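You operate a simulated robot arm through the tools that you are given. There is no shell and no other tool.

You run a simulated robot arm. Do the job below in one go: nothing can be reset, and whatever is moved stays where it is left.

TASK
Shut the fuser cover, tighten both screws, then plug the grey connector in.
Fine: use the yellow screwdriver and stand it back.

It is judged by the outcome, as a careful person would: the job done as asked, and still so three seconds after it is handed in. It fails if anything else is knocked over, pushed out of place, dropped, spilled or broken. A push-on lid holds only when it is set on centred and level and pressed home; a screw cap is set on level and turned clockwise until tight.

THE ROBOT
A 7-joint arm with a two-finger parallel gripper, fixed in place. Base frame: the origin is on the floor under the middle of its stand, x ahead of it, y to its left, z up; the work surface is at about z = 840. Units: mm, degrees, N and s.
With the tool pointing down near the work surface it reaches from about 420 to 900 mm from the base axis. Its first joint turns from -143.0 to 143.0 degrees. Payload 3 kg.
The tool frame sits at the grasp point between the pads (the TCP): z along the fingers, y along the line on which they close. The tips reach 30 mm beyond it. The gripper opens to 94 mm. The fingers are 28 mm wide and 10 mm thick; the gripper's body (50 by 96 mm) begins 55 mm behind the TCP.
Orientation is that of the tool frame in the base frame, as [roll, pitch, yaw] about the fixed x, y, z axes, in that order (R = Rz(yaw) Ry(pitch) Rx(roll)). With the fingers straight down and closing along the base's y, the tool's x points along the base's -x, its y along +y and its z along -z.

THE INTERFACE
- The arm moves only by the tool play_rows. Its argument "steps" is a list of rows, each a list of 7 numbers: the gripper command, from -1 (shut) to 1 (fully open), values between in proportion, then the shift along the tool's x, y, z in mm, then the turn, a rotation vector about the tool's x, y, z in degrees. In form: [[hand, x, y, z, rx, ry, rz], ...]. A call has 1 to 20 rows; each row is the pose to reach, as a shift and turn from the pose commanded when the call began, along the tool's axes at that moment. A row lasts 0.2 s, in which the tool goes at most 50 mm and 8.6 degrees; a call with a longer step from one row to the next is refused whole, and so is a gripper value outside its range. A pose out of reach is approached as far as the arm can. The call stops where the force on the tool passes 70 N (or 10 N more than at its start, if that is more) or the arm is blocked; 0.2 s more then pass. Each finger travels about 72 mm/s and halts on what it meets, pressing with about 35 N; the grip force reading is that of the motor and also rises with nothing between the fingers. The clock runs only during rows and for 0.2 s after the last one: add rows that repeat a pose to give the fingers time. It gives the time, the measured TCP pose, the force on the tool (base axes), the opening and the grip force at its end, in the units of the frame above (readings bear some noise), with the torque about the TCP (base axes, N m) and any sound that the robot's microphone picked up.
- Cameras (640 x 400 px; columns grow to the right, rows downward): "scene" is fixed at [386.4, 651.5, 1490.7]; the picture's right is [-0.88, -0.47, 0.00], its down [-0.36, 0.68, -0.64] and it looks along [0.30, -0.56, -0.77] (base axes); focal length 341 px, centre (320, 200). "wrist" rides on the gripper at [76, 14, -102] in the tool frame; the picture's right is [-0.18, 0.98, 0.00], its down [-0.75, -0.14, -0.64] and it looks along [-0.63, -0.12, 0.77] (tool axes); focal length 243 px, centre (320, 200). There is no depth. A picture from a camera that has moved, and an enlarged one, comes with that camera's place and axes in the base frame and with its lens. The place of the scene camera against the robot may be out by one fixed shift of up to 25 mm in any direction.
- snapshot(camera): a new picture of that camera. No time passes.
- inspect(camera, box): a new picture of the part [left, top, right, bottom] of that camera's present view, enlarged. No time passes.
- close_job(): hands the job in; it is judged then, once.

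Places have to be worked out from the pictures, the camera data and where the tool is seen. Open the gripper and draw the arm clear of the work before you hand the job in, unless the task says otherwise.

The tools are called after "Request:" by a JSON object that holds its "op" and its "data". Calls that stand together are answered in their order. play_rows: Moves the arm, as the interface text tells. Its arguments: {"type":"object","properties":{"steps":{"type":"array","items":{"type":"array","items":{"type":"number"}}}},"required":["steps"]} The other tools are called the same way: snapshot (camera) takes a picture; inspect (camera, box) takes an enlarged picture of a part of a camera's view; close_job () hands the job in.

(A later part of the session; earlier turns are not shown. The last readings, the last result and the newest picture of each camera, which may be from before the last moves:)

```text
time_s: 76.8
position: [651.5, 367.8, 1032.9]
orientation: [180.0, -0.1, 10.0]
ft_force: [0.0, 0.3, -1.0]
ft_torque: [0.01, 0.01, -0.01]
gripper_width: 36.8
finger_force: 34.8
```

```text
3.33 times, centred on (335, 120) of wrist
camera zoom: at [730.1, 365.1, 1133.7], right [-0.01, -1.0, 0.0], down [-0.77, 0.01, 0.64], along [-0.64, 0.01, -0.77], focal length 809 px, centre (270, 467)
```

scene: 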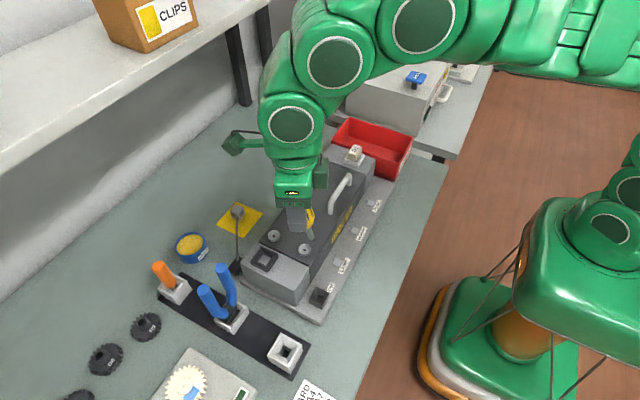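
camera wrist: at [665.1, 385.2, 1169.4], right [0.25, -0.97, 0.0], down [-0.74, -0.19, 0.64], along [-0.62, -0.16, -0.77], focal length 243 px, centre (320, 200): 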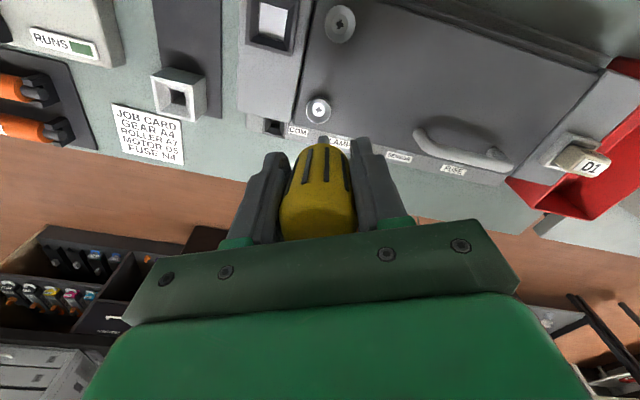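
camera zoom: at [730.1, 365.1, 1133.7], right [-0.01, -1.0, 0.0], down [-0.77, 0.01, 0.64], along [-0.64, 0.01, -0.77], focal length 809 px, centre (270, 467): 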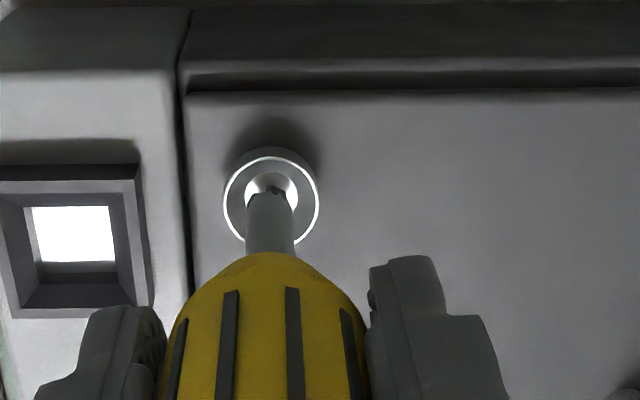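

No contact yet. A little lower, then begin the clockwise turn.

Request:
{"op": "play_rows", "data": {"steps": [[-1, 0, 0, 1.5, 0, 0, 0], [-1, 0, 0, 3, 0, 0, 0], [-1, 0, 0, 4, 0, 0, 0], [-1, 0, 0, 4, 0, 0, 0]]}}

Request:
{"op": "play_rows", "data": {"steps": [[-1, 0, 0, 0.5, 0, 0, 6], [-1, 0, 0, 0.8, 0, 0, 14], [-1, 0, 0, 1, 0, 0, 22], [-1, 0, 0, 1, 0, 0, 30], [-1, 0, 0, 1, 0, 0, 38], [-1, 0, 0, 1, 0, 0, 46]]}}

Request:
{"op": "inspect", "data": {"camera": "wrist", "box": [270, 60, 400, 180]}}

```text
time_s: 77.8
position: [652.4, 366.8, 1027.5]
orientation: [179.9, 0.1, 10.0]
ft_force: [-0.2, 1.1, -0.7]
ft_torque: [0.01, 0.03, 0.01]
gripper_width: 37.2
finger_force: 35.1
```

```text
time_s: 79.2
position: [651.7, 367.1, 1027.9]
orientation: [-180.0, 0.0, -36.1]
ft_force: [0.3, 0.0, -0.1]
ft_torque: [0.03, 0.02, 0.0]
gripper_width: 37.0
finger_force: 35.6
```

```text
3.33 times, centred on (335, 120) of wrist
camera zoom: at [706.0, 309.4, 1128.6], right [-0.73, -0.69, 0.0], down [-0.53, 0.56, 0.64], along [-0.44, 0.47, -0.77], focal length 809 px, centre (270, 467)
```

zoom: 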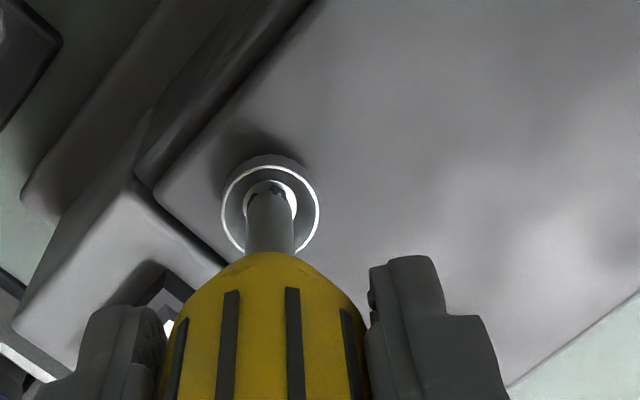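

Still no load; the driver had slid up a bit in the grip earlier. Lowering until there's contact.

Request:
{"op": "play_rows", "data": {"steps": [[-1, 0, 0, 1, 0, 0, 0], [-1, 0, 0, 2, 0, 0, 0], [-1, 0, 0, 3, 0, 0, 0], [-1, 0, 0, 3, 0, 0, 0]]}}

```text
time_s: 80.2
position: [651.2, 367.5, 1025.0]
orientation: [-179.9, 0.0, -36.0]
ft_force: [-1.5, -1.9, 21.4]
ft_torque: [-0.22, 0.07, 0.03]
gripper_width: 37.1
finger_force: 35.4
```

Contact at 21 N; easing off slightly and turning clockwise.

Request:
{"op": "play_rows", "data": {"steps": [[-1, 0, 0, -0.8, 0, 0, 0], [-1, 0, 0, -0.8, 0, 0, 8], [-1, 0, 0, -0.8, 0, 0, 16], [-1, 0, 0, -0.6, 0, 0, 24], [-1, 0, 0, -0.4, 0, 0, 32], [-1, 0, 0, -0.2, 0, 0, 40], [-1, 0, 0, 0, 0, 0, 48], [-1, 0, 0, 0, 0, 0, 56], [-1, 0, 0, 0, 0, 0, 56]]}}

Request:
{"op": "inspect", "data": {"camera": "wrist", "box": [270, 60, 400, 180]}}

Request:
{"op": "inspect", "data": {"camera": "scene", "box": [235, 170, 345, 270]}}

```text
time_s: 82.2
position: [653.1, 367.2, 1024.4]
orientation: [179.9, 0.0, -92.1]
ft_force: [-1.7, -1.1, 4.2]
ft_torque: [-0.09, 0.13, 0.01]
gripper_width: 37.0
finger_force: 34.9
```

```text
3.33 times, centred on (335, 120) of wrist
camera zoom: at [636.3, 290.2, 1126.1], right [-0.98, 0.22, 0.0], down [0.17, 0.75, 0.64], along [0.14, 0.63, -0.77], focal length 809 px, centre (270, 467)
```

zoom: 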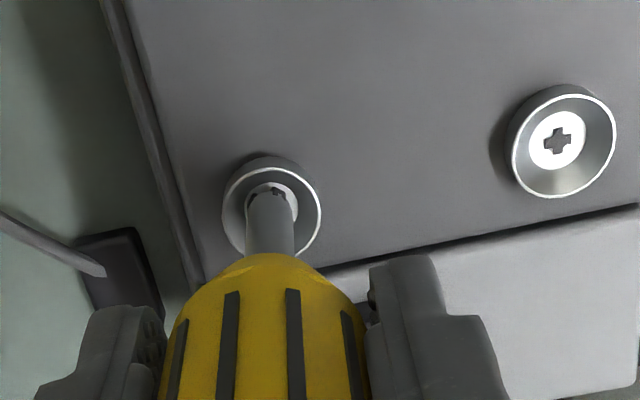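

```text
4.00 times, centred on (290, 220) of scene
camera zoom: at [386.4, 651.5, 1490.7], right [-0.88, -0.47, 0.0], down [-0.36, 0.68, -0.64], along [0.3, -0.56, -0.77], focal length 1365 px, centre (440, 120)
```

zoom: 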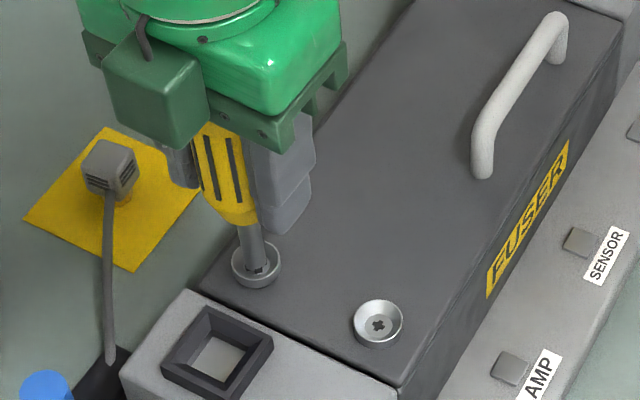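

Engaged and load relieved. Continuing clockwise with gentle downward follow.

Request:
{"op": "play_rows", "data": {"steps": [[-1, 0, 0, 0.4, 0, 0, 8], [-1, 0, 0, 0.6, 0, 0, 16], [-1, 0, 0, 0.8, 0, 0, 24], [-1, 0, 0, 1, 0, 0, 32], [-1, 0, 0, 1.1, 0, 0, 40], [-1, 0, 0, 1.3, 0, 0, 48], [-1, 0, 0, 1.4, 0, 0, 56], [-1, 0, 0, 1.6, 0, 0, 64], [-1, 0, 0, 1.7, 0, 0, 72], [-1, 0, 0, 1.8, 0, 0, 80]]}}

Request:
{"op": "inspect", "data": {"camera": "wrist", "box": [270, 60, 400, 180]}}

Request:
{"op": "inspect", "data": {"camera": "scene", "box": [235, 170, 345, 270]}}

```text
time_s: 84.4
position: [652.3, 367.3, 1021.5]
orientation: [179.9, 0.0, -172.1]
ft_force: [0.5, -2.5, 18.4]
ft_torque: [-0.26, -0.06, 0.04]
gripper_width: 37.0
finger_force: 34.8
```

```text
3.33 times, centred on (335, 120) of wrist
camera zoom: at [576.2, 369.0, 1124.2], right [0.05, 1.0, 0.0], down [0.77, -0.04, 0.64], along [0.64, -0.03, -0.77], focal length 809 px, centre (270, 467)
```

zoom: 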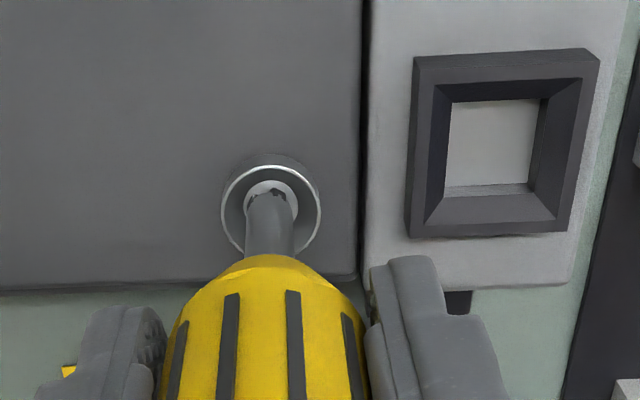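

```text
4.00 times, centred on (290, 220) of scene
camera zoom: at [386.4, 651.5, 1490.7], right [-0.88, -0.47, 0.0], down [-0.36, 0.68, -0.64], along [0.3, -0.56, -0.77], focal length 1365 px, centre (440, 120)
```

zoom: 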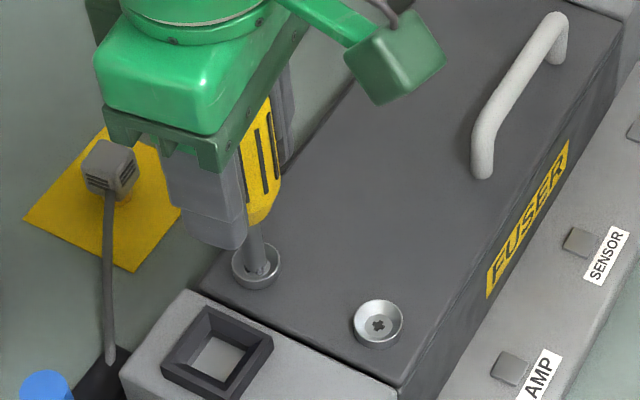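

Turning freely (0.04 N·m). Continue clockwise without pushing deeper for now.

Request:
{"op": "play_rows", "data": {"steps": [[-1, 0, 0, 0, 0, 0, 8], [-1, 0, 0, 0, 0, 0, 16], [-1, 0, 0, 0, 0, 0, 24], [-1, 0, 0, 0, 0, 0, 32], [-1, 0, 0, 0.2, 0, 0, 40], [-1, 0, 0, 0.4, 0, 0, 48], [-1, 0, 0, 0.6, 0, 0, 56], [-1, 0, 0, 0.6, 0, 0, 64], [-1, 0, 0, 0.6, 0, 0, 72], [-1, 0, 0, 0.6, 0, 0, 80], [-1, 0, 0, 0.6, 0, 0, 88], [-1, 0, 0, 0.6, 0, 0, 95]]}}

Request:
{"op": "inspect", "data": {"camera": "wrist", "box": [270, 60, 400, 180]}}

Request:
{"op": "inspect", "data": {"camera": "scene", "box": [235, 170, 345, 270]}}

```text
time_s: 87.0
position: [653.0, 365.6, 1022.5]
orientation: [-179.9, 0.0, 92.9]
ft_force: [-1.3, -2.5, 6.0]
ft_torque: [-0.2, 0.0, -0.01]
gripper_width: 37.3
finger_force: 35.2
```

```text
3.33 times, centred on (335, 120) of wrist
camera zoom: at [663.8, 442.2, 1122.7], right [0.99, -0.13, 0.0], down [-0.1, -0.76, 0.64], along [-0.09, -0.64, -0.77], focal length 809 px, centre (270, 467)
```

zoom: 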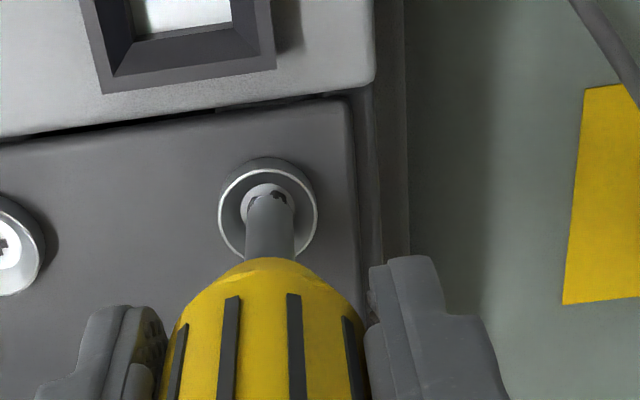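

```text
4.00 times, centred on (290, 220) of scene
camera zoom: at [386.4, 651.5, 1490.7], right [-0.88, -0.47, 0.0], down [-0.36, 0.68, -0.64], along [0.3, -0.56, -0.77], focal length 1365 px, centre (440, 120)
```

zoom: 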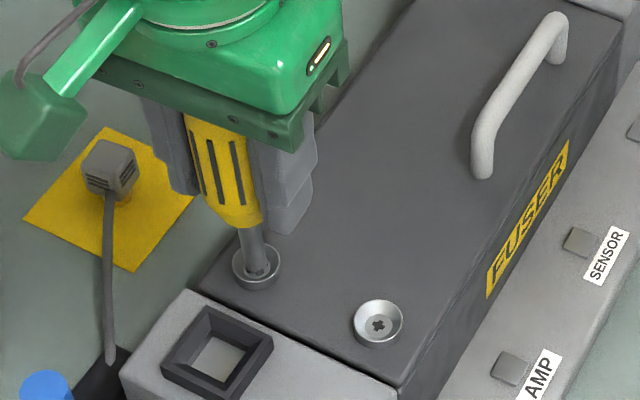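

Stroke end. Lifting ~9 mm and turning back counter-clockwise for the second stroke on B.

Request:
{"op": "play_rows", "data": {"steps": [[-1, 0, 0, -4, 0, 0, 0], [-1, 0, 0, -9, 0, 0, 0], [-1, 0, 0, -10, 0, 0, -5], [-1, 0, 0, -10, 0, 0, -13], [-1, 0, 0, -10, 0, 0, -21.5], [-1, 0, 0, -10, 0, 0, -30], [-1, 0, 0, -10, 0, 0, -38.5], [-1, 0, 0, -10, 0, 0, -47], [-1, 0, 0, -10, 0, 0, -55.5], [-1, 0, 0, -10, 0, 0, -64], [-1, 0, 0, -10, 0, 0, -72.5], [-1, 0, 0, -10, 0, 0, -81], [-1, 0, 0, -10, 0, 0, -89.5], [-1, 0, 0, -10, 0, 0, -98], [-1, 0, 0, -10, 0, 0, -106.5], [-1, 0, 0, -10, 0, 0, -115], [-1, 0, 0, -10, 0, 0, -123.5], [-1, 0, 0, -10, 0, 0, -132], [-1, 0, 0, -10, 0, 0, -139], [-1, 0, 0, -10, 0, 0, -144]]}}

Request:
{"op": "play_rows", "data": {"steps": [[-1, 0, 0, 0, 0, 0, -5], [-1, 0, 0, 0, 0, 0, -13], [-1, 0, 0, 0, 0, 0, -21.5], [-1, 0, 0, 0, 0, 0, -30], [-1, 0, 0, 0, 0, 0, -38.5], [-1, 0, 0, 0, 0, 0, -47], [-1, 0, 0, 0, 0, 0, -55.5], [-1, 0, 0, 0, 0, 0, -64], [-1, 0, 0, 0, 0, 0, -72.5], [-1, 0, 0, 0, 0, 0, -81], [-1, 0, 0, 0, 0, 0, -89.5], [-1, 0, 0, 0, 0, 0, -98], [-1, 0, 0, 0, 0, 0, -106.5], [-1, 0, 0, 0, 0, 0, -115], [-1, 0, 0, 0, 0, 0, -123.5], [-1, 0, 0, 0, 0, 0, -130], [-1, 0, 0, 0, 0, 0, -135]]}}

Request:
{"op": "inspect", "data": {"camera": "wrist", "box": [270, 60, 400, 180]}}

Request:
{"op": "inspect", "data": {"camera": "scene", "box": [235, 170, 345, 270]}}

```text
time_s: 91.2
position: [652.1, 366.9, 1032.9]
orientation: [-180.0, 0.0, -122.9]
ft_force: [0.5, -0.1, -0.2]
ft_torque: [-0.01, 0.0, 0.01]
gripper_width: 36.9
finger_force: 35.1
```

```text
time_s: 94.8
position: [653.0, 367.5, 1032.0]
orientation: [-180.0, 0.1, 12.0]
ft_force: [0.0, -0.7, -0.4]
ft_torque: [0.0, 0.0, 0.0]
gripper_width: 37.1
finger_force: 35.4
```

```text
3.33 times, centred on (335, 120) of wrist
camera zoom: at [730.8, 368.3, 1133.0], right [0.03, -1.0, 0.0], down [-0.77, -0.02, 0.64], along [-0.64, -0.02, -0.77], focal length 809 px, centre (270, 467)
```

zoom: 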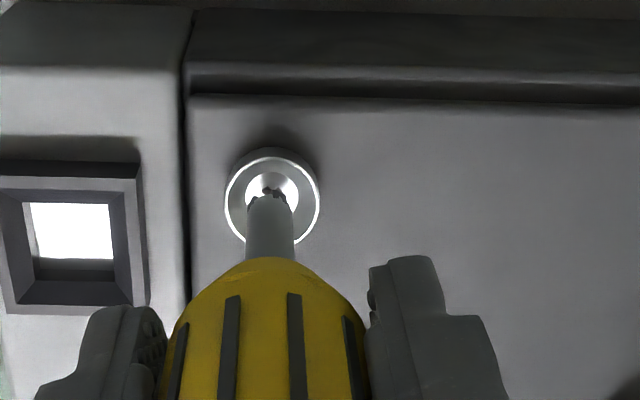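

```text
4.00 times, centred on (290, 220) of scene
camera zoom: at [386.4, 651.5, 1490.7], right [-0.88, -0.47, 0.0], down [-0.36, 0.68, -0.64], along [0.3, -0.56, -0.77], focal length 1365 px, centre (440, 120)
```

zoom: 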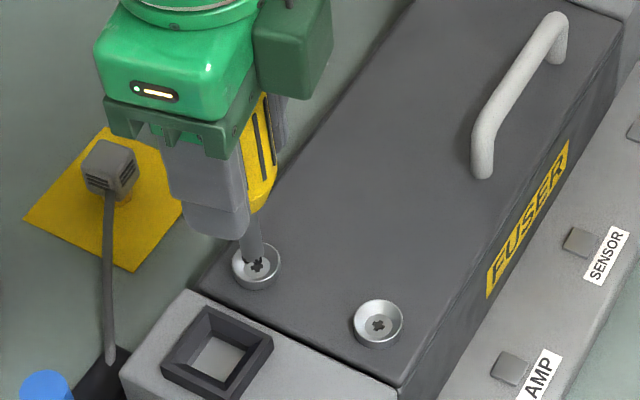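

Ready for the second stroke. Lowering into the recess and turning clockwise, watching torque.

Request:
{"op": "play_rows", "data": {"steps": [[-1, 0, 0, 4, 0, 0, 0], [-1, 0, 0, 8, 0, 0, 0], [-1, 0, 0, 10, 0, 0, 0], [-1, 0, 0, 11, 0, 0, 0], [-1, 0, 0, 11, 0, 0, 8], [-1, 0, 0, 11, 0, 0, 16], [-1, 0, 0, 11, 0, 0, 24], [-1, 0, 0, 11.2, 0, 0, 32], [-1, 0, 0, 11.4, 0, 0, 40], [-1, 0, 0, 11.6, 0, 0, 48]]}}

Request:
{"op": "play_rows", "data": {"steps": [[-1, 0, 0, 0.2, 0, 0, 8], [-1, 0, 0, 0.4, 0, 0, 16], [-1, 0, 0, 0.6, 0, 0, 24], [-1, 0, 0, 0.8, 0, 0, 32], [-1, 0, 0, 1, 0, 0, 40], [-1, 0, 0, 1.2, 0, 0, 48]]}}

Request:
{"op": "inspect", "data": {"camera": "wrist", "box": [270, 60, 400, 180]}}

```text
time_s: 97.0
position: [651.5, 368.1, 1021.7]
orientation: [179.9, -0.1, -36.0]
ft_force: [-3.5, -1.7, 12.6]
ft_torque: [-0.14, 0.26, 0.01]
gripper_width: 36.7
finger_force: 34.7
```

```text
time_s: 98.4
position: [651.5, 366.2, 1020.4]
orientation: [-179.9, 0.1, -84.1]
ft_force: [1.0, -0.5, 25.4]
ft_torque: [0.0, -0.25, -0.01]
gripper_width: 37.0
finger_force: 34.7
```

```text
3.33 times, centred on (335, 120) of wrist
camera zoom: at [646.6, 288.3, 1120.6], right [-1.0, 0.08, 0.0], down [0.06, 0.76, 0.64], along [0.05, 0.64, -0.77], focal length 809 px, centre (270, 467)
```

zoom: 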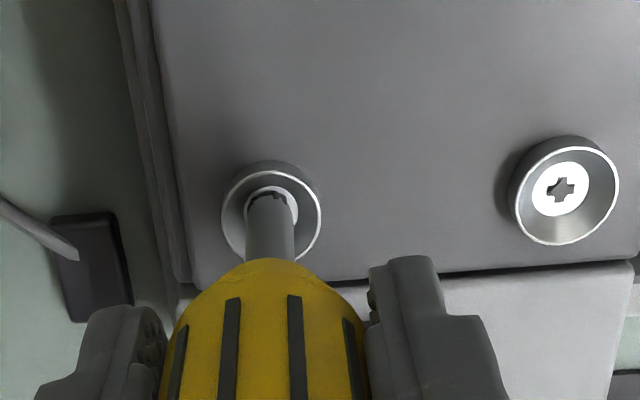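

Request:
{"op": "play_rows", "data": {"steps": [[-1, 0, 0, 0, 0, 0, 8], [-1, 0, 0, 0, 0, 0, 16], [-1, 0, 0, 0, 0, 0, 24], [-1, 0, 0, 0, 0, 0, 32], [-1, 0, 0, 0, 0, 0, 40]]}}

Request:
{"op": "play_rows", "data": {"steps": [[-1, 0, 0, 0, 0, 0, 8], [-1, 0, 0, 0, 0, 0, 16], [-1, 0, 0, 0, 0, 0, 24], [-1, 0, 0, 0, 0, 0, 32], [-1, 0, 0, 0, 0, 0, 40]]}}

Request:
{"op": "inspect", "data": {"camera": "wrist", "box": [270, 60, 400, 180]}}

```text
time_s: 99.6
position: [651.8, 366.3, 1018.2]
orientation: [180.0, -0.1, -124.1]
ft_force: [-2.2, -0.6, 4.6]
ft_torque: [-0.04, 0.13, 0.04]
gripper_width: 36.7
finger_force: 35.2
```

```text
time_s: 100.8
position: [652.6, 366.6, 1018.5]
orientation: [180.0, 0.1, -164.1]
ft_force: [1.1, -0.4, 4.3]
ft_torque: [-0.03, -0.09, 0.07]
gripper_width: 37.0
finger_force: 35.3
```

```text
3.33 times, centred on (335, 120) of wrist
camera zoom: at [575.7, 358.4, 1120.5], right [-0.09, 1.0, 0.0], down [0.76, 0.07, 0.64], along [0.64, 0.06, -0.77], focal length 809 px, centre (270, 467)
```

zoom: 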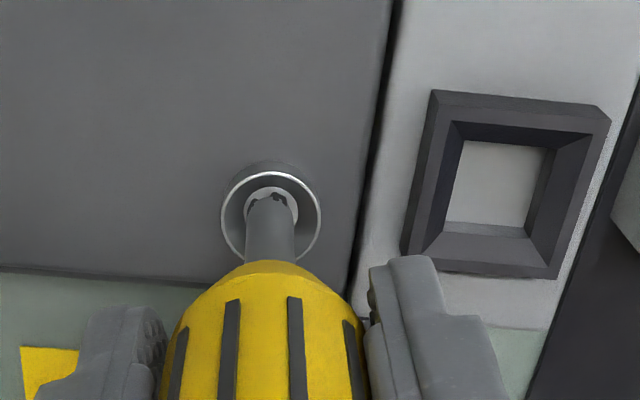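

Torque/axial ratio now resembles the tight state of A. Adding ~15 N axial and turning further to confirm.

Request:
{"op": "play_rows", "data": {"steps": [[-1, 0, 0, 0.8, 0, 0, 4], [-1, 0, 0, 1.5, 0, 0, 10], [-1, 0, 0, 1.5, 0, 0, 17], [-1, 0, 0, 1.5, 0, 0, 24], [-1, 0, 0, 1.5, 0, 0, 24]]}}

Request:
{"op": "play_rows", "data": {"steps": [[-1, 0, 0, 0, 0, 0, 6], [-1, 0, 0, 0, 0, 0, 13], [-1, 0, 0, 0, 0, 0, 20], [-1, 0, 0, 0, 0, 0, 27], [-1, 0, 0, 0, 0, 0, 27]]}}

Request:
{"op": "inspect", "data": {"camera": "wrist", "box": [270, 60, 400, 180]}}

```text
time_s: 102.0
position: [652.0, 366.8, 1019.2]
orientation: [179.9, 0.0, 171.9]
ft_force: [0.7, 1.1, 18.2]
ft_torque: [-0.16, -0.07, 0.19]
gripper_width: 37.2
finger_force: 34.9
```

```text
time_s: 103.2
position: [652.1, 367.0, 1018.5]
orientation: [-180.0, -0.2, 144.8]
ft_force: [0.3, -1.1, 15.1]
ft_torque: [-0.02, -0.01, 0.18]
gripper_width: 37.2
finger_force: 35.0
```

```text
3.33 times, centred on (335, 120) of wrist
camera zoom: at [598.9, 421.0, 1119.4], right [0.72, 0.7, 0.0], down [0.54, -0.55, 0.64], along [0.45, -0.46, -0.77], focal length 809 px, centre (270, 467)
```

zoom: 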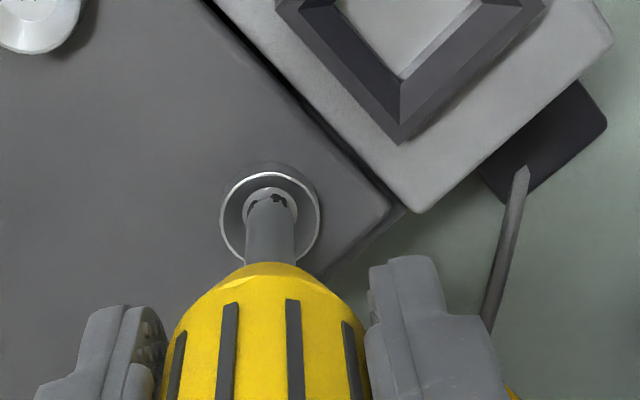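

Request:
{"op": "play_rows", "data": {"steps": [[-1, 0, 0, 0.4, 0, 0, 6], [-1, 0, 0, 0.6, 0, 0, 13], [-1, 0, 0, 0.6, 0, 0, 20], [-1, 0, 0, 0.6, 0, 0, 25], [-1, 0, 0, 0.6, 0, 0, 25]]}}

Request:
{"op": "play_rows", "data": {"steps": [[-1, 0, 0, 0.2, 0, 0, 6], [-1, 0, 0, 0.4, 0, 0, 13], [-1, 0, 0, 0.4, 0, 0, 20], [-1, 0, 0, 0.4, 0, 0, 25], [-1, 0, 0, 0.4, 0, 0, 25]]}}

Request:
{"op": "play_rows", "data": {"steps": [[-1, 0, 0, -3, 0, 0, 0], [-1, 0, 0, -8, 0, 0, 0], [-1, 0, 0, -14, 0, 0, 0], [-1, 0, 0, -21, 0, 0, 0], [-1, 0, 0, -28, 0, 0, 0], [-1, 0, 0, -35, 0, 0, 0], [-1, 0, 0, -41, 0, 0, 0], [-1, 0, 0, -45, 0, 0, 0], [-1, 0, 0, -45, 0, 0, 0]]}}

Request:
{"op": "inspect", "data": {"camera": "wrist", "box": [220, 20, 420, 180]}}

Request:
{"op": "inspect", "data": {"camera": "scene", "box": [255, 215, 325, 265]}}

```text
time_s: 104.4
position: [652.5, 367.6, 1017.5]
orientation: [180.0, 0.0, 120.0]
ft_force: [2.1, 0.1, 21.8]
ft_torque: [0.07, -0.13, 0.26]
gripper_width: 37.0
finger_force: 35.2
```

```text
time_s: 105.6
position: [652.9, 367.3, 1015.8]
orientation: [-179.9, 0.0, 94.9]
ft_force: [0.4, 1.0, 9.6]
ft_torque: [0.02, -0.09, 0.12]
gripper_width: 37.2
finger_force: 35.1
```

```text
time_s: 107.6
position: [652.4, 366.1, 1061.1]
orientation: [-179.9, 0.1, 95.0]
ft_force: [0.0, -0.1, -1.2]
ft_torque: [0.03, 0.0, 0.02]
gripper_width: 36.9
finger_force: 35.4
```

```text
2.50 times, centred on (320, 100) of wrist
camera zoom: at [660.6, 442.3, 1162.2], right [1.0, -0.1, 0.0], down [-0.07, -0.76, 0.64], along [-0.06, -0.64, -0.77], focal length 606 px, centre (320, 450)
```

zoom: 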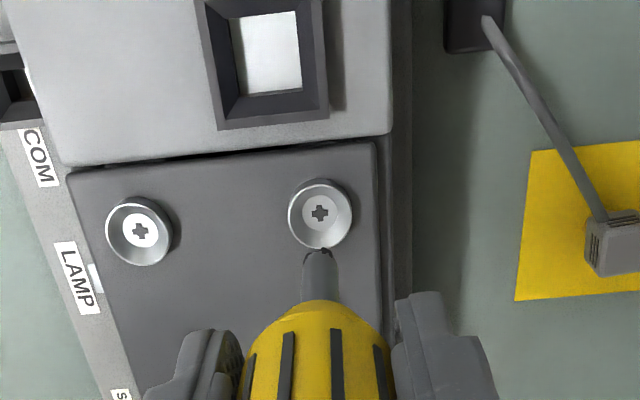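

```text
8.00 times, centred on (290, 240) of scene
camera zoom: at [386.4, 651.5, 1490.7], right [-0.88, -0.47, 0.0], down [-0.36, 0.68, -0.64], along [0.3, -0.56, -0.77], focal length 2730 px, centre (560, -120)
```

zoom: 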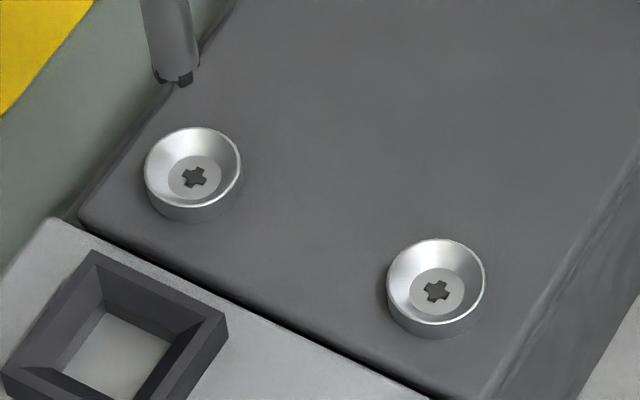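

Both heads now look equally seated. To be sure B is fully tight, I'll record its cross angle, then do one more stroke and see if it moves.

Request:
{"op": "inspect", "data": {"camera": "scene", "box": [264, 226, 290, 246]}}

Request:
{"op": "inspect", "data": {"camera": "scene", "box": [292, 240, 318, 260]}}

Request:
{"op": "inspect", "data": {"camera": "wrist", "box": [240, 80, 345, 135]}}

```text
16.00 times, centred on (277, 236) of scene
camera zoom: at [386.4, 651.5, 1490.7], right [-0.88, -0.47, 0.0], down [-0.36, 0.68, -0.64], along [0.3, -0.56, -0.77], focal length 5461 px, centre (1008, -376)
```

zoom: 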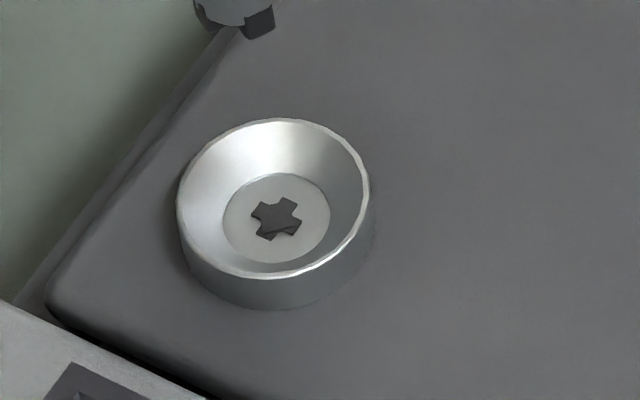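

```text
16.00 times, centred on (305, 250) of scene
camera zoom: at [386.4, 651.5, 1490.7], right [-0.88, -0.47, 0.0], down [-0.36, 0.68, -0.64], along [0.3, -0.56, -0.77], focal length 5461 px, centre (560, -600)
```

zoom: 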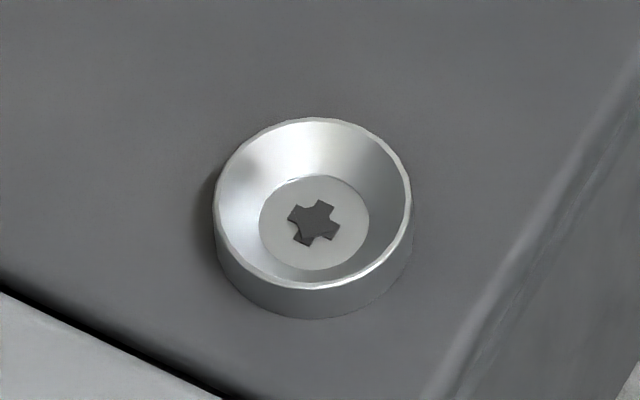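

```text
6.10 times, centred on (292, 108) of wrist
camera zoom: at [660.6, 442.3, 1162.2], right [1.0, -0.1, 0.0], down [-0.07, -0.76, 0.64], along [-0.06, -0.64, -0.77], focal length 1479 px, centre (488, 764)
```

zoom: 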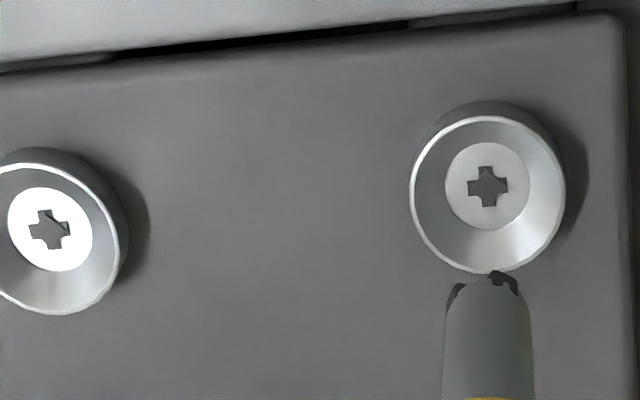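

Both walls meet the cover with equal visible height. I'll do one confirming quarter-turn on B: back 95° while lifted, re-engage, and turn clockwise again.

Request:
{"op": "play_rows", "data": {"steps": [[-1, 0, 0, 4, 0, 0, -8], [-1, 0, 0, 9, 0, 0, -16], [-1, 0, 0, 15, 0, 0, -24], [-1, 0, 0, 21, 0, 0, -32], [-1, 0, 0, 27, 0, 0, -40], [-1, 0, 0, 32, 0, 0, -48], [-1, 0, 0, 35, 0, 0, -56], [-1, 0, 0, 35, 0, 0, -64], [-1, 0, 0, 35, 0, 0, -72], [-1, 0, 0, 35, 0, 0, -80], [-1, 0, 0, 35, 0, 0, -88], [-1, 0, 0, 37, 0, 0, -95], [-1, 0, 0, 40, 0, 0, -95], [-1, 0, 0, 43, 0, 0, -95], [-1, 0, 0, 45, 0, 0, -95], [-1, 0, 0, 45.5, 0, 0, -95]]}}

Request:
{"op": "play_rows", "data": {"steps": [[-1, 0, 0, 0, 0, 0, 8], [-1, 0, 0, 0, 0, 0, 16], [-1, 0, 0, 0, 0, 0, 24], [-1, 0, 0, 0, 0, 0, 32]]}}

```text
time_s: 111.0
position: [652.4, 367.6, 1016.4]
orientation: [180.0, 0.0, -169.9]
ft_force: [-2.7, -2.5, 16.5]
ft_torque: [-0.17, 0.27, 0.04]
gripper_width: 37.2
finger_force: 34.7
```

```text
time_s: 112.0
position: [651.1, 367.0, 1015.4]
orientation: [-180.0, 0.1, 158.0]
ft_force: [0.4, 2.2, 17.5]
ft_torque: [0.15, 0.01, 0.23]
gripper_width: 37.1
finger_force: 35.3
```

Request:
{"op": "play_rows", "data": {"steps": [[-1, 0, 0, 0.4, 0, 0, 8], [-1, 0, 0, 0.7, 0, 0, 16], [-1, 0, 0, 0.7, 0, 0, 24], [-1, 0, 0, 0.7, 0, 0, 32], [-1, 0, 0, 0.7, 0, 0, 32]]}}

Request:
{"op": "play_rows", "data": {"steps": [[-1, 0, 0, 0.4, 0, 0, 8], [-1, 0, 0, 0.7, 0, 0, 16], [-1, 0, 0, 0.7, 0, 0, 24], [-1, 0, 0, 0.7, 0, 0, 31], [-1, 0, 0, 0.7, 0, 0, 31]]}}

Request:
{"op": "play_rows", "data": {"steps": [[-1, 0, 0, -3, 0, 0, 0], [-1, 0, 0, -8, 0, 0, 0], [-1, 0, 0, -14, 0, 0, 0], [-1, 0, 0, -21, 0, 0, 0], [-1, 0, 0, -28, 0, 0, 0], [-1, 0, 0, -35, 0, 0, 0], [-1, 0, 0, -42, 0, 0, 0], [-1, 0, 0, -48, 0, 0, 0], [-1, 0, 0, -50, 0, 0, 0]]}}

Request:
{"op": "inspect", "data": {"camera": "scene", "box": [264, 226, 290, 246]}}

Request:
{"op": "inspect", "data": {"camera": "wrist", "box": [220, 20, 420, 180]}}

```text
time_s: 113.2
position: [652.7, 366.3, 1015.7]
orientation: [-179.9, 0.0, 125.9]
ft_force: [-0.1, 0.7, 13.4]
ft_torque: [0.08, 0.01, 0.19]
gripper_width: 37.3
finger_force: 35.0
```

```text
time_s: 114.4
position: [651.4, 366.5, 1015.7]
orientation: [-179.9, 0.0, 94.9]
ft_force: [-0.1, -0.3, 12.6]
ft_torque: [-0.01, -0.03, 0.2]
gripper_width: 37.3
finger_force: 34.6
```

```text
time_s: 116.4
position: [652.5, 367.8, 1065.0]
orientation: [-180.0, 0.0, 95.0]
ft_force: [0.1, -0.6, -0.8]
ft_torque: [0.0, -0.03, -0.02]
gripper_width: 37.1
finger_force: 35.7
```

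```text
16.00 times, centred on (277, 236) of scene
camera zoom: at [386.4, 651.5, 1490.7], right [-0.88, -0.47, 0.0], down [-0.36, 0.68, -0.64], along [0.3, -0.56, -0.77], focal length 5461 px, centre (1008, -376)
```

zoom: 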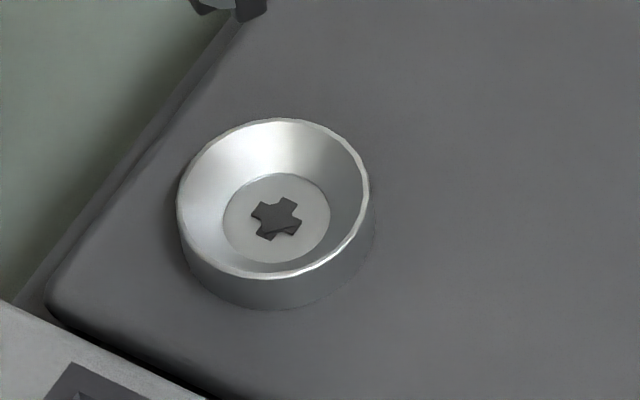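

```text
2.50 times, centred on (320, 100) of wrist
camera zoom: at [660.4, 443.4, 1166.1], right [1.0, -0.1, 0.0], down [-0.07, -0.76, 0.64], along [-0.06, -0.64, -0.77], focal length 606 px, centre (320, 450)
```

zoom: 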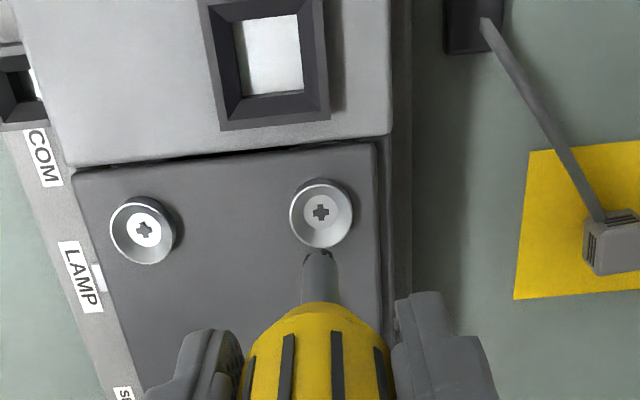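

B's cross is exactly where it was before that quarter turn, so both screws are tight. Now carrying the driver slowly back toward its stand at ≈(535,525.5).

Request:
{"op": "play_rows", "data": {"steps": [[-1, 1.7, -1, -3, 0, 0, -3], [-1, 5, -3.1, -6, 0, 0, -7], [-1, 10.1, -6.2, -8, 0, 0, -11], [-1, 16.8, -10.3, -10, 0, 0, -15], [-1, 25.2, -15.5, -10, 0, 0, -20], [-1, 34.5, -21.2, -10, 0, 0, -25], [-1, 43.7, -26.8, -10, 0, 0, -30], [-1, 53, -32.5, -10, 0, 0, -35], [-1, 62.2, -38.2, -10, 0, 0, -40], [-1, 70.6, -43.3, -10, 0, 0, -45], [-1, 77.3, -47.5, -10, 0, 0, -49], [-1, 80.7, -49.5, -10, 0, 0, -52], [-1, 82.4, -50.6, -10, 0, 0, -55], [-1, 82.4, -50.6, -10, 0, 0, -55]]}}

Request:
{"op": "inspect", "data": {"camera": "wrist", "box": [220, 20, 420, 180]}}

```text
time_s: 119.4
position: [594.9, 445.3, 1072.1]
orientation: [-179.9, 0.0, 150.2]
ft_force: [0.4, -0.5, -0.6]
ft_torque: [0.0, -0.01, 0.0]
gripper_width: 37.1
finger_force: 34.8
```

```text
2.50 times, centred on (320, 100) of wrist
camera zoom: at [537.0, 494.0, 1175.6], right [0.65, 0.76, 0.0], down [0.58, -0.5, 0.64], along [0.49, -0.42, -0.77], focal length 606 px, centre (320, 450)
```

zoom: 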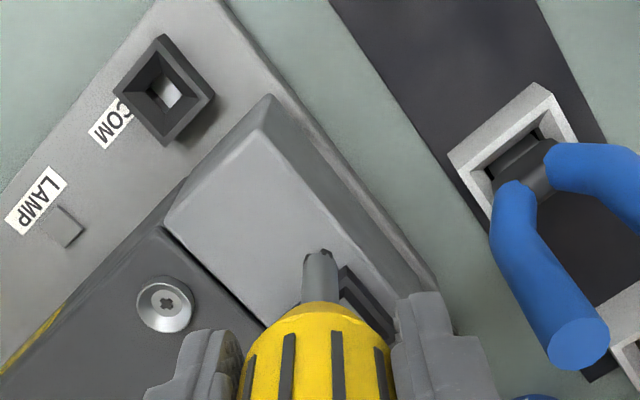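

Driver remains upright. Continuing slowly to above the stand.

Request:
{"op": "play_rows", "data": {"steps": [[-1, 1.8, 0.8, 0, 0, 0, 0], [-1, 5.5, 2.4, 0, 0, 0, 0], [-1, 11, 4.8, 0, 0, 0, 0], [-1, 18.3, 8, 0, 0, 0, 0], [-1, 27.5, 12, 0, 0, 0, 0], [-1, 37.5, 16.4, 0, 0, 0, 0], [-1, 47.6, 20.7, 0, 0, 0, 0], [-1, 57.6, 25.1, 0, 0, 0, 0], [-1, 67.7, 29.5, 0, 0, 0, 0], [-1, 76.9, 33.5, 0, 0, 0, 0], [-1, 84.2, 36.7, 0, 0, 0, 0], [-1, 88.8, 38.7, 0, 0, 0, 0], [-1, 91.5, 39.9, 0, 0, 0, 0], [-1, 91.5, 39.9, 0, 0, 0, 0]]}}

Request:
{"op": "inspect", "data": {"camera": "wrist", "box": [220, 20, 420, 180]}}

Request:
{"op": "inspect", "data": {"camera": "scene", "box": [220, 270, 350, 400]}}

```text
time_s: 122.4
position: [536.3, 526.1, 1074.5]
orientation: [-179.9, -0.1, 150.0]
ft_force: [0.1, 0.8, -0.2]
ft_torque: [-0.03, 0.02, 0.02]
gripper_width: 37.3
finger_force: 35.2
```

```text
2.50 times, centred on (320, 100) of wrist
camera zoom: at [478.1, 574.9, 1175.3], right [0.65, 0.76, 0.0], down [0.58, -0.5, 0.64], along [0.49, -0.42, -0.77], focal length 606 px, centre (320, 450)
```

zoom: 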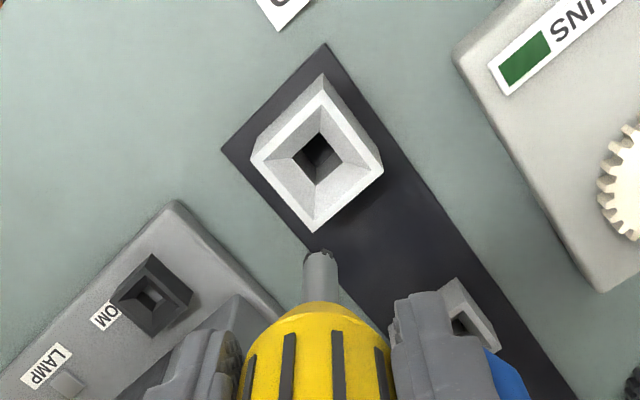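

```text
3.08 times, centred on (285, 335) of scene
camera zoom: at [386.4, 651.5, 1490.7], right [-0.88, -0.47, 0.0], down [-0.36, 0.68, -0.64], along [0.3, -0.56, -0.77], focal length 1050 px, centre (428, -215)
```

zoom: 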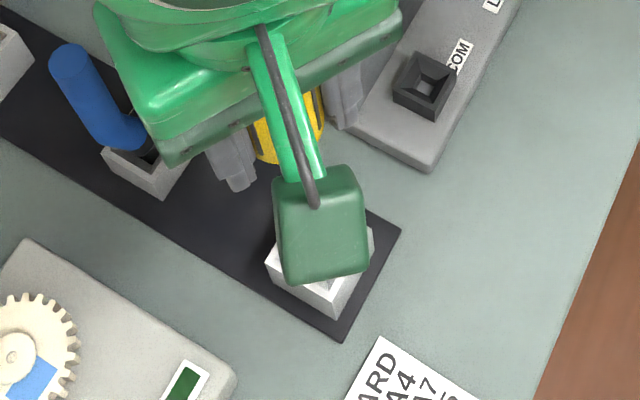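

The stand's hole is within ~1.5 mm of the tool axis. Shifting 1.2 mm and descending slowly.

Request:
{"op": "play_rows", "data": {"steps": [[-1, 0, -0.6, 4, 0, 0, 0], [-1, 0, -1.2, 10, 0, 0, 0], [-1, 0, -1.2, 20, 0, 0, 0], [-1, 0, -1.2, 32, 0, 0, 0], [-1, 0, -1.2, 44, 0, 0, 0], [-1, 0, -1.2, 56, 0, 0, 0], [-1, 0, -1.2, 68, 0, 0, 0], [-1, 0, -1.2, 80, 0, 0, 0], [-1, 0, -1.2, 92, 0, 0, 0], [-1, 0, -1.2, 102, 0, 0, 0], [-1, 0, -1.2, 110, 0, 0, 0], [-1, 0, -1.2, 114, 0, 0, 0], [-1, 0, -1.2, 114, 0, 0, 0]]}}

Request:
{"op": "inspect", "data": {"camera": "wrist", "box": [250, 60, 390, 180]}}

```text
time_s: 125.2
position: [534.4, 524.3, 960.3]
orientation: [180.0, -0.1, 150.0]
ft_force: [0.1, 0.4, 0.4]
ft_torque: [-0.02, 0.01, -0.01]
gripper_width: 37.2
finger_force: 35.3
```

```text
3.33 times, centred on (320, 120) of wrist
camera zoom: at [476.5, 572.8, 1061.9], right [0.65, 0.76, 0.0], down [0.58, -0.5, 0.64], along [0.49, -0.42, -0.77], focal length 809 px, centre (320, 467)
```

zoom: 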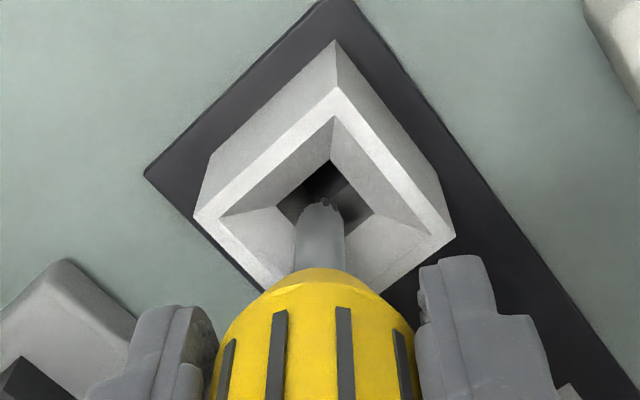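

The tip is entering the funnel centred. Continuing down gently to the bottom.

Request:
{"op": "play_rows", "data": {"steps": [[-1, 0, 0, 4, 0, 0, 0], [-1, 0, 0, 9, 0, 0, 0], [-1, 0, 0, 14, 0, 0, 0], [-1, 0, 0, 19, 0, 0, 0], [-1, 0, 0, 24, 0, 0, 0], [-1, 0, 0, 28, 0, 0, 0], [-1, 0, 0, 31, 0, 0, 0], [-1, 0, 0, 31, 0, 0, 0]]}}

Request:
{"op": "inspect", "data": {"camera": "wrist", "box": [250, 60, 390, 180]}}

```text
time_s: 127.0
position: [534.3, 522.4, 929.9]
orientation: [180.0, -0.1, 150.0]
ft_force: [0.1, 0.6, -1.3]
ft_torque: [0.0, 0.01, -0.01]
gripper_width: 37.1
finger_force: 35.1
```

```text
3.33 times, centred on (320, 120) of wrist
camera zoom: at [476.7, 572.5, 1031.2], right [0.65, 0.76, 0.0], down [0.58, -0.5, 0.64], along [0.49, -0.42, -0.77], focal length 809 px, centre (320, 467)
```

zoom: 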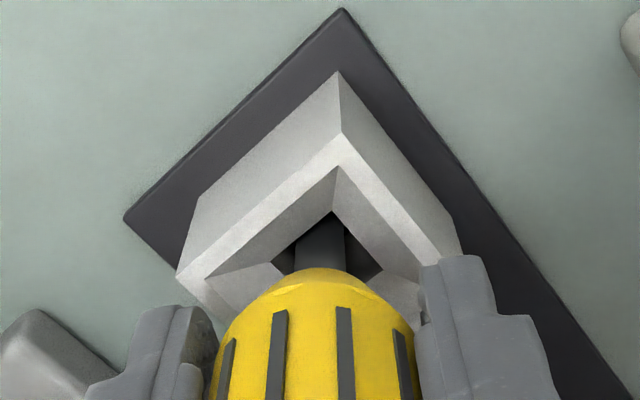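

No contact yet; lowering further in 1.5 mm steps to the bottom.

Request:
{"op": "play_rows", "data": {"steps": [[-1, 0, 0, 1.5, 0, 0, 0], [-1, 0, 0, 3, 0, 0, 0], [-1, 0, 0, 4.5, 0, 0, 0], [-1, 0, 0, 6, 0, 0, 0]]}}

```text
time_s: 128.0
position: [534.5, 522.9, 925.9]
orientation: [179.9, -0.1, 150.0]
ft_force: [-4.8, -4.7, 19.3]
ft_torque: [-0.43, 0.42, -0.01]
gripper_width: 37.0
finger_force: 35.2
```

Bottomed at z≈925 (19 N). Easing up 1.2 mm and opening the gripper gradually.

Request:
{"op": "play_rows", "data": {"steps": [[-1, 0, 0, -1.2, 0, 0, 0], [-1, 0, 0, -1.2, 0, 0, 0], [-0.15, 0, 0, -1.2, 0, 0, 0], [0, 0, 0, -1.2, 0, 0, 0], [0.3, 0, 0, -1.2, 0, 0, 0], [0.7, 0, 0, -1.2, 0, 0, 0], [1, 0, 0, -1.2, 0, 0, 0], [1, 0, 0, -1.2, 0, 0, 0]]}}

Request:
{"op": "snapshot", "data": {"camera": "wrist"}}

Request:
{"op": "snapshot", "data": {"camera": "scene"}}

```text
time_s: 129.8
position: [534.4, 523.6, 925.2]
orientation: [179.9, -0.1, 150.0]
ft_force: [-0.4, 0.6, 0.2]
ft_torque: [0.0, 0.0, 0.02]
gripper_width: 94.3
finger_force: 0.0
```

```text
taken
camera wrist: at [477.4, 572.8, 1026.6], right [0.65, 0.76, 0.0], down [0.58, -0.5, 0.64], along [0.49, -0.42, -0.77], focal length 243 px, centre (320, 200)
```

wrist: 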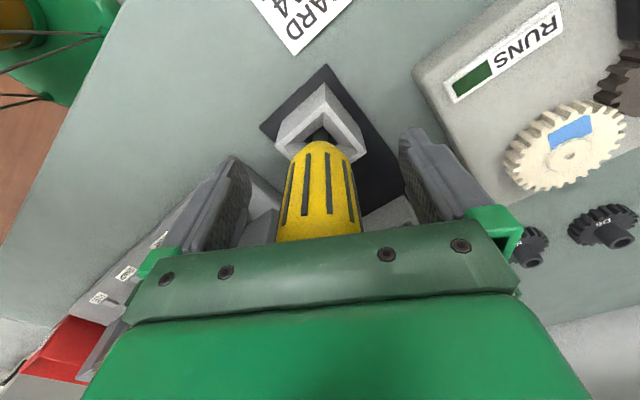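

```text
taken
```

scene: 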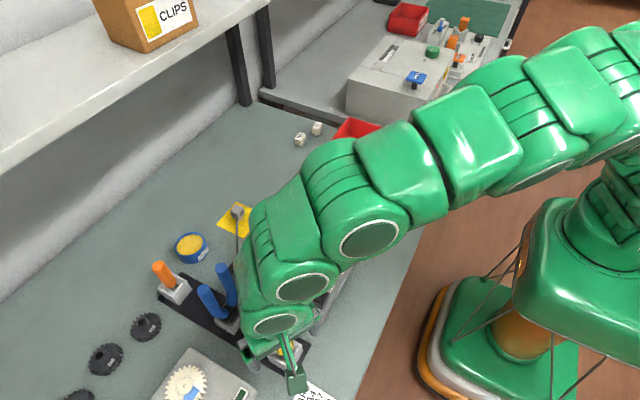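

The driver stands upright in its holder. Retracting straight up.

Request:
{"op": "play_rows", "data": {"steps": [[1, 0, 0, -15, 0, 0, 0], [1, 0, 0, -35, 0, 0, 0], [1, 0, 0, -60, 0, 0, 0], [1, 0, 0, -90, 0, 0, 0], [1, 0, 0, -120, 0, 0, 0], [1, 0, 0, -150, 0, 0, 0], [1, 0, 0, -175, 0, 0, 0], [1, 0, 0, -175, 0, 0, 0]]}}

Request:
{"op": "inspect", "data": {"camera": "wrist", "box": [220, 20, 420, 180]}}

Request:
{"op": "snapshot", "data": {"camera": "scene"}}

```text
time_s: 131.6
position: [534.7, 524.1, 1099.7]
orientation: [-180.0, 0.0, 150.0]
ft_force: [0.0, -0.1, 0.2]
ft_torque: [-0.03, -0.01, 0.03]
gripper_width: 93.9
finger_force: 0.0
```

```text
2.50 times, centred on (320, 100) of wrist
camera zoom: at [476.4, 573.3, 1201.2], right [0.65, 0.76, 0.0], down [0.58, -0.5, 0.64], along [0.49, -0.42, -0.77], focal length 606 px, centre (320, 450)
```

zoom: 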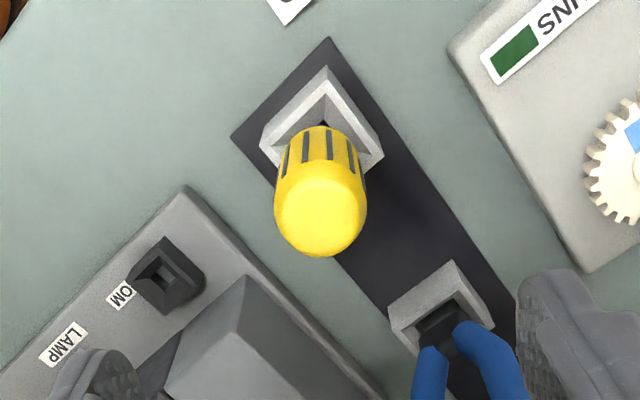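

```text
taken
```

scene: 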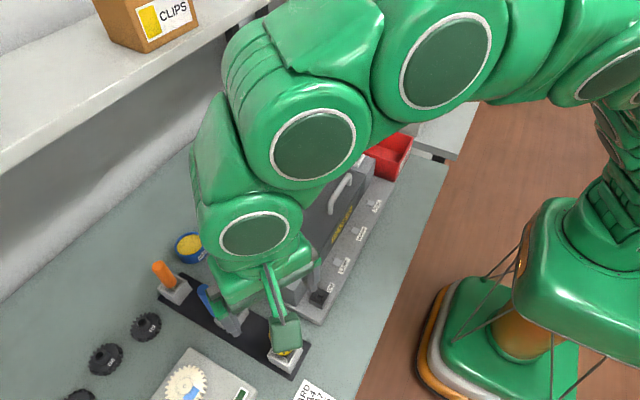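

Screwdriver is back standing in its holder. Now heading toward the connector for a close look; keeping yaw 150 gives an oblique view of it.

Request:
{"op": "play_rows", "data": {"steps": [[1, -25, -3, 0, 0, 0, 0], [1, -60, -7, 0, 0, 0, 0], [1, -100, -12, 0, 0, 0, 0], [1, -140, -17, 0, 0, 0, 0], [1, -180, -22, 0, 0, 0, 0], [1, -205, -25, 0, 0, 0, 0], [1, -205, -25, 0, 0, 0, 0]]}}

Request:
{"op": "snapshot", "data": {"camera": "wrist"}}

Request:
{"op": "snapshot", "data": {"camera": "scene"}}

```text
time_s: 133.2
position: [699.0, 399.9, 1098.7]
orientation: [-179.8, -0.1, 150.0]
ft_force: [-0.1, -0.7, 0.2]
ft_torque: [0.03, -0.04, 0.01]
gripper_width: 94.2
finger_force: 0.1
```

```text
taken
camera wrist: at [640.6, 449.1, 1201.0], right [0.65, 0.76, 0.0], down [0.58, -0.5, 0.64], along [0.49, -0.42, -0.77], focal length 243 px, centre (320, 200)
```

wrist: 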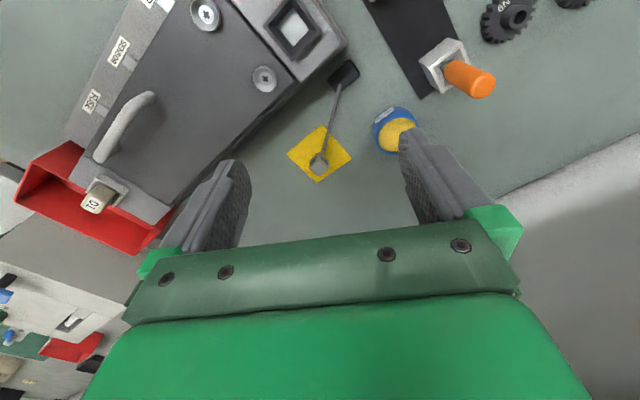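

```text
taken
```

scene: 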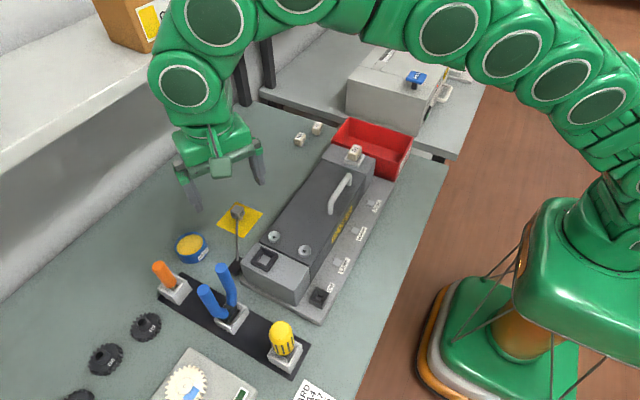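

Everything else looks unchanged. Enlarging the connector and the socket.

Request:
{"op": "inspect", "data": {"camera": "wrist", "box": [270, 50, 370, 190]}}

Request:
{"op": "inspect", "data": {"camera": "wrist", "box": [240, 0, 370, 100]}}

Request:
{"op": "inspect", "data": {"camera": "scene", "box": [210, 190, 280, 280]}}

Request:
{"op": "inspect", "data": {"camera": "scene", "box": [245, 235, 345, 325]}}

```text
2.86 times, centred on (320, 120) of wrist
camera zoom: at [640.6, 449.1, 1201.0], right [0.65, 0.76, 0.0], down [0.58, -0.5, 0.64], along [0.49, -0.42, -0.77], focal length 693 px, centre (320, 429)
```

zoom: 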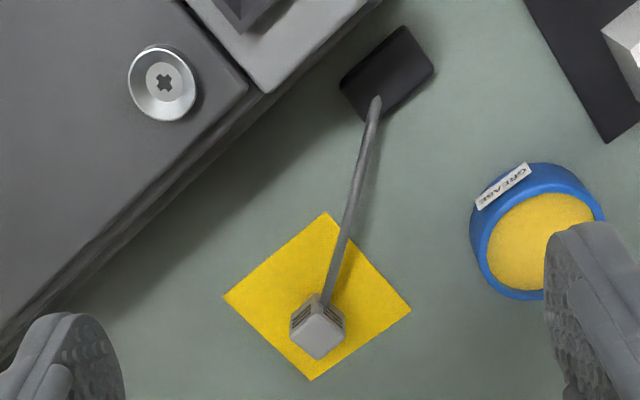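

```text
4.00 times, centred on (305, 50) of wrist
camera zoom: at [640.6, 449.1, 1201.0], right [0.65, 0.76, 0.0], down [0.58, -0.5, 0.64], along [0.49, -0.42, -0.77], focal length 970 px, centre (380, 800)
```

zoom: 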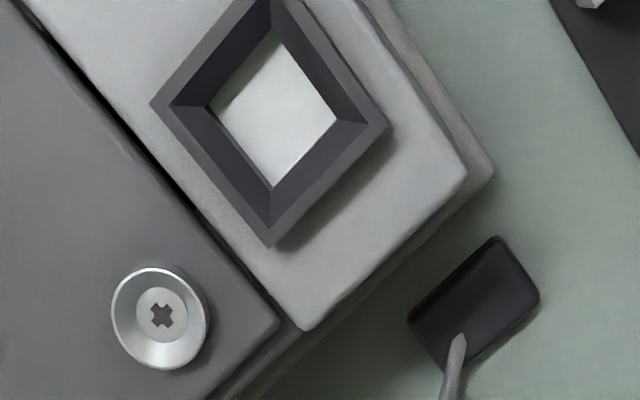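

```text
4.44 times, centred on (245, 235) of scene
camera zoom: at [386.4, 651.5, 1490.7], right [-0.88, -0.47, 0.0], down [-0.36, 0.68, -0.64], along [0.3, -0.56, -0.77], focal length 1517 px, centre (653, 44)
```

zoom: 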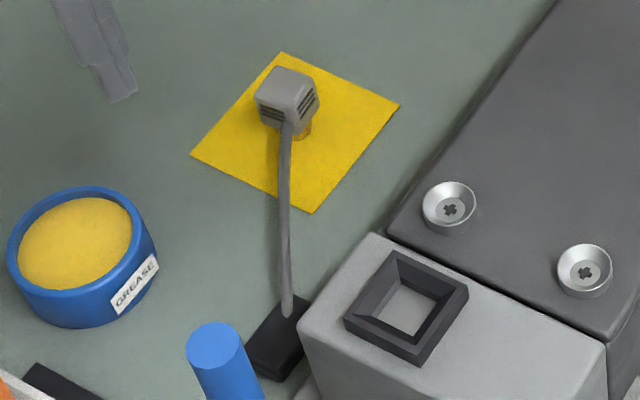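

```text
4.44 times, centred on (295, 280) of scene
camera zoom: at [386.4, 651.5, 1490.7], right [-0.88, -0.47, 0.0], down [-0.36, 0.68, -0.64], along [0.3, -0.56, -0.77], focal length 1517 px, centre (431, -156)
```

zoom: 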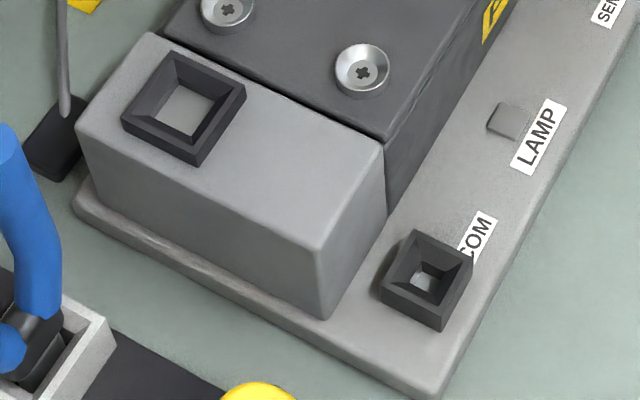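

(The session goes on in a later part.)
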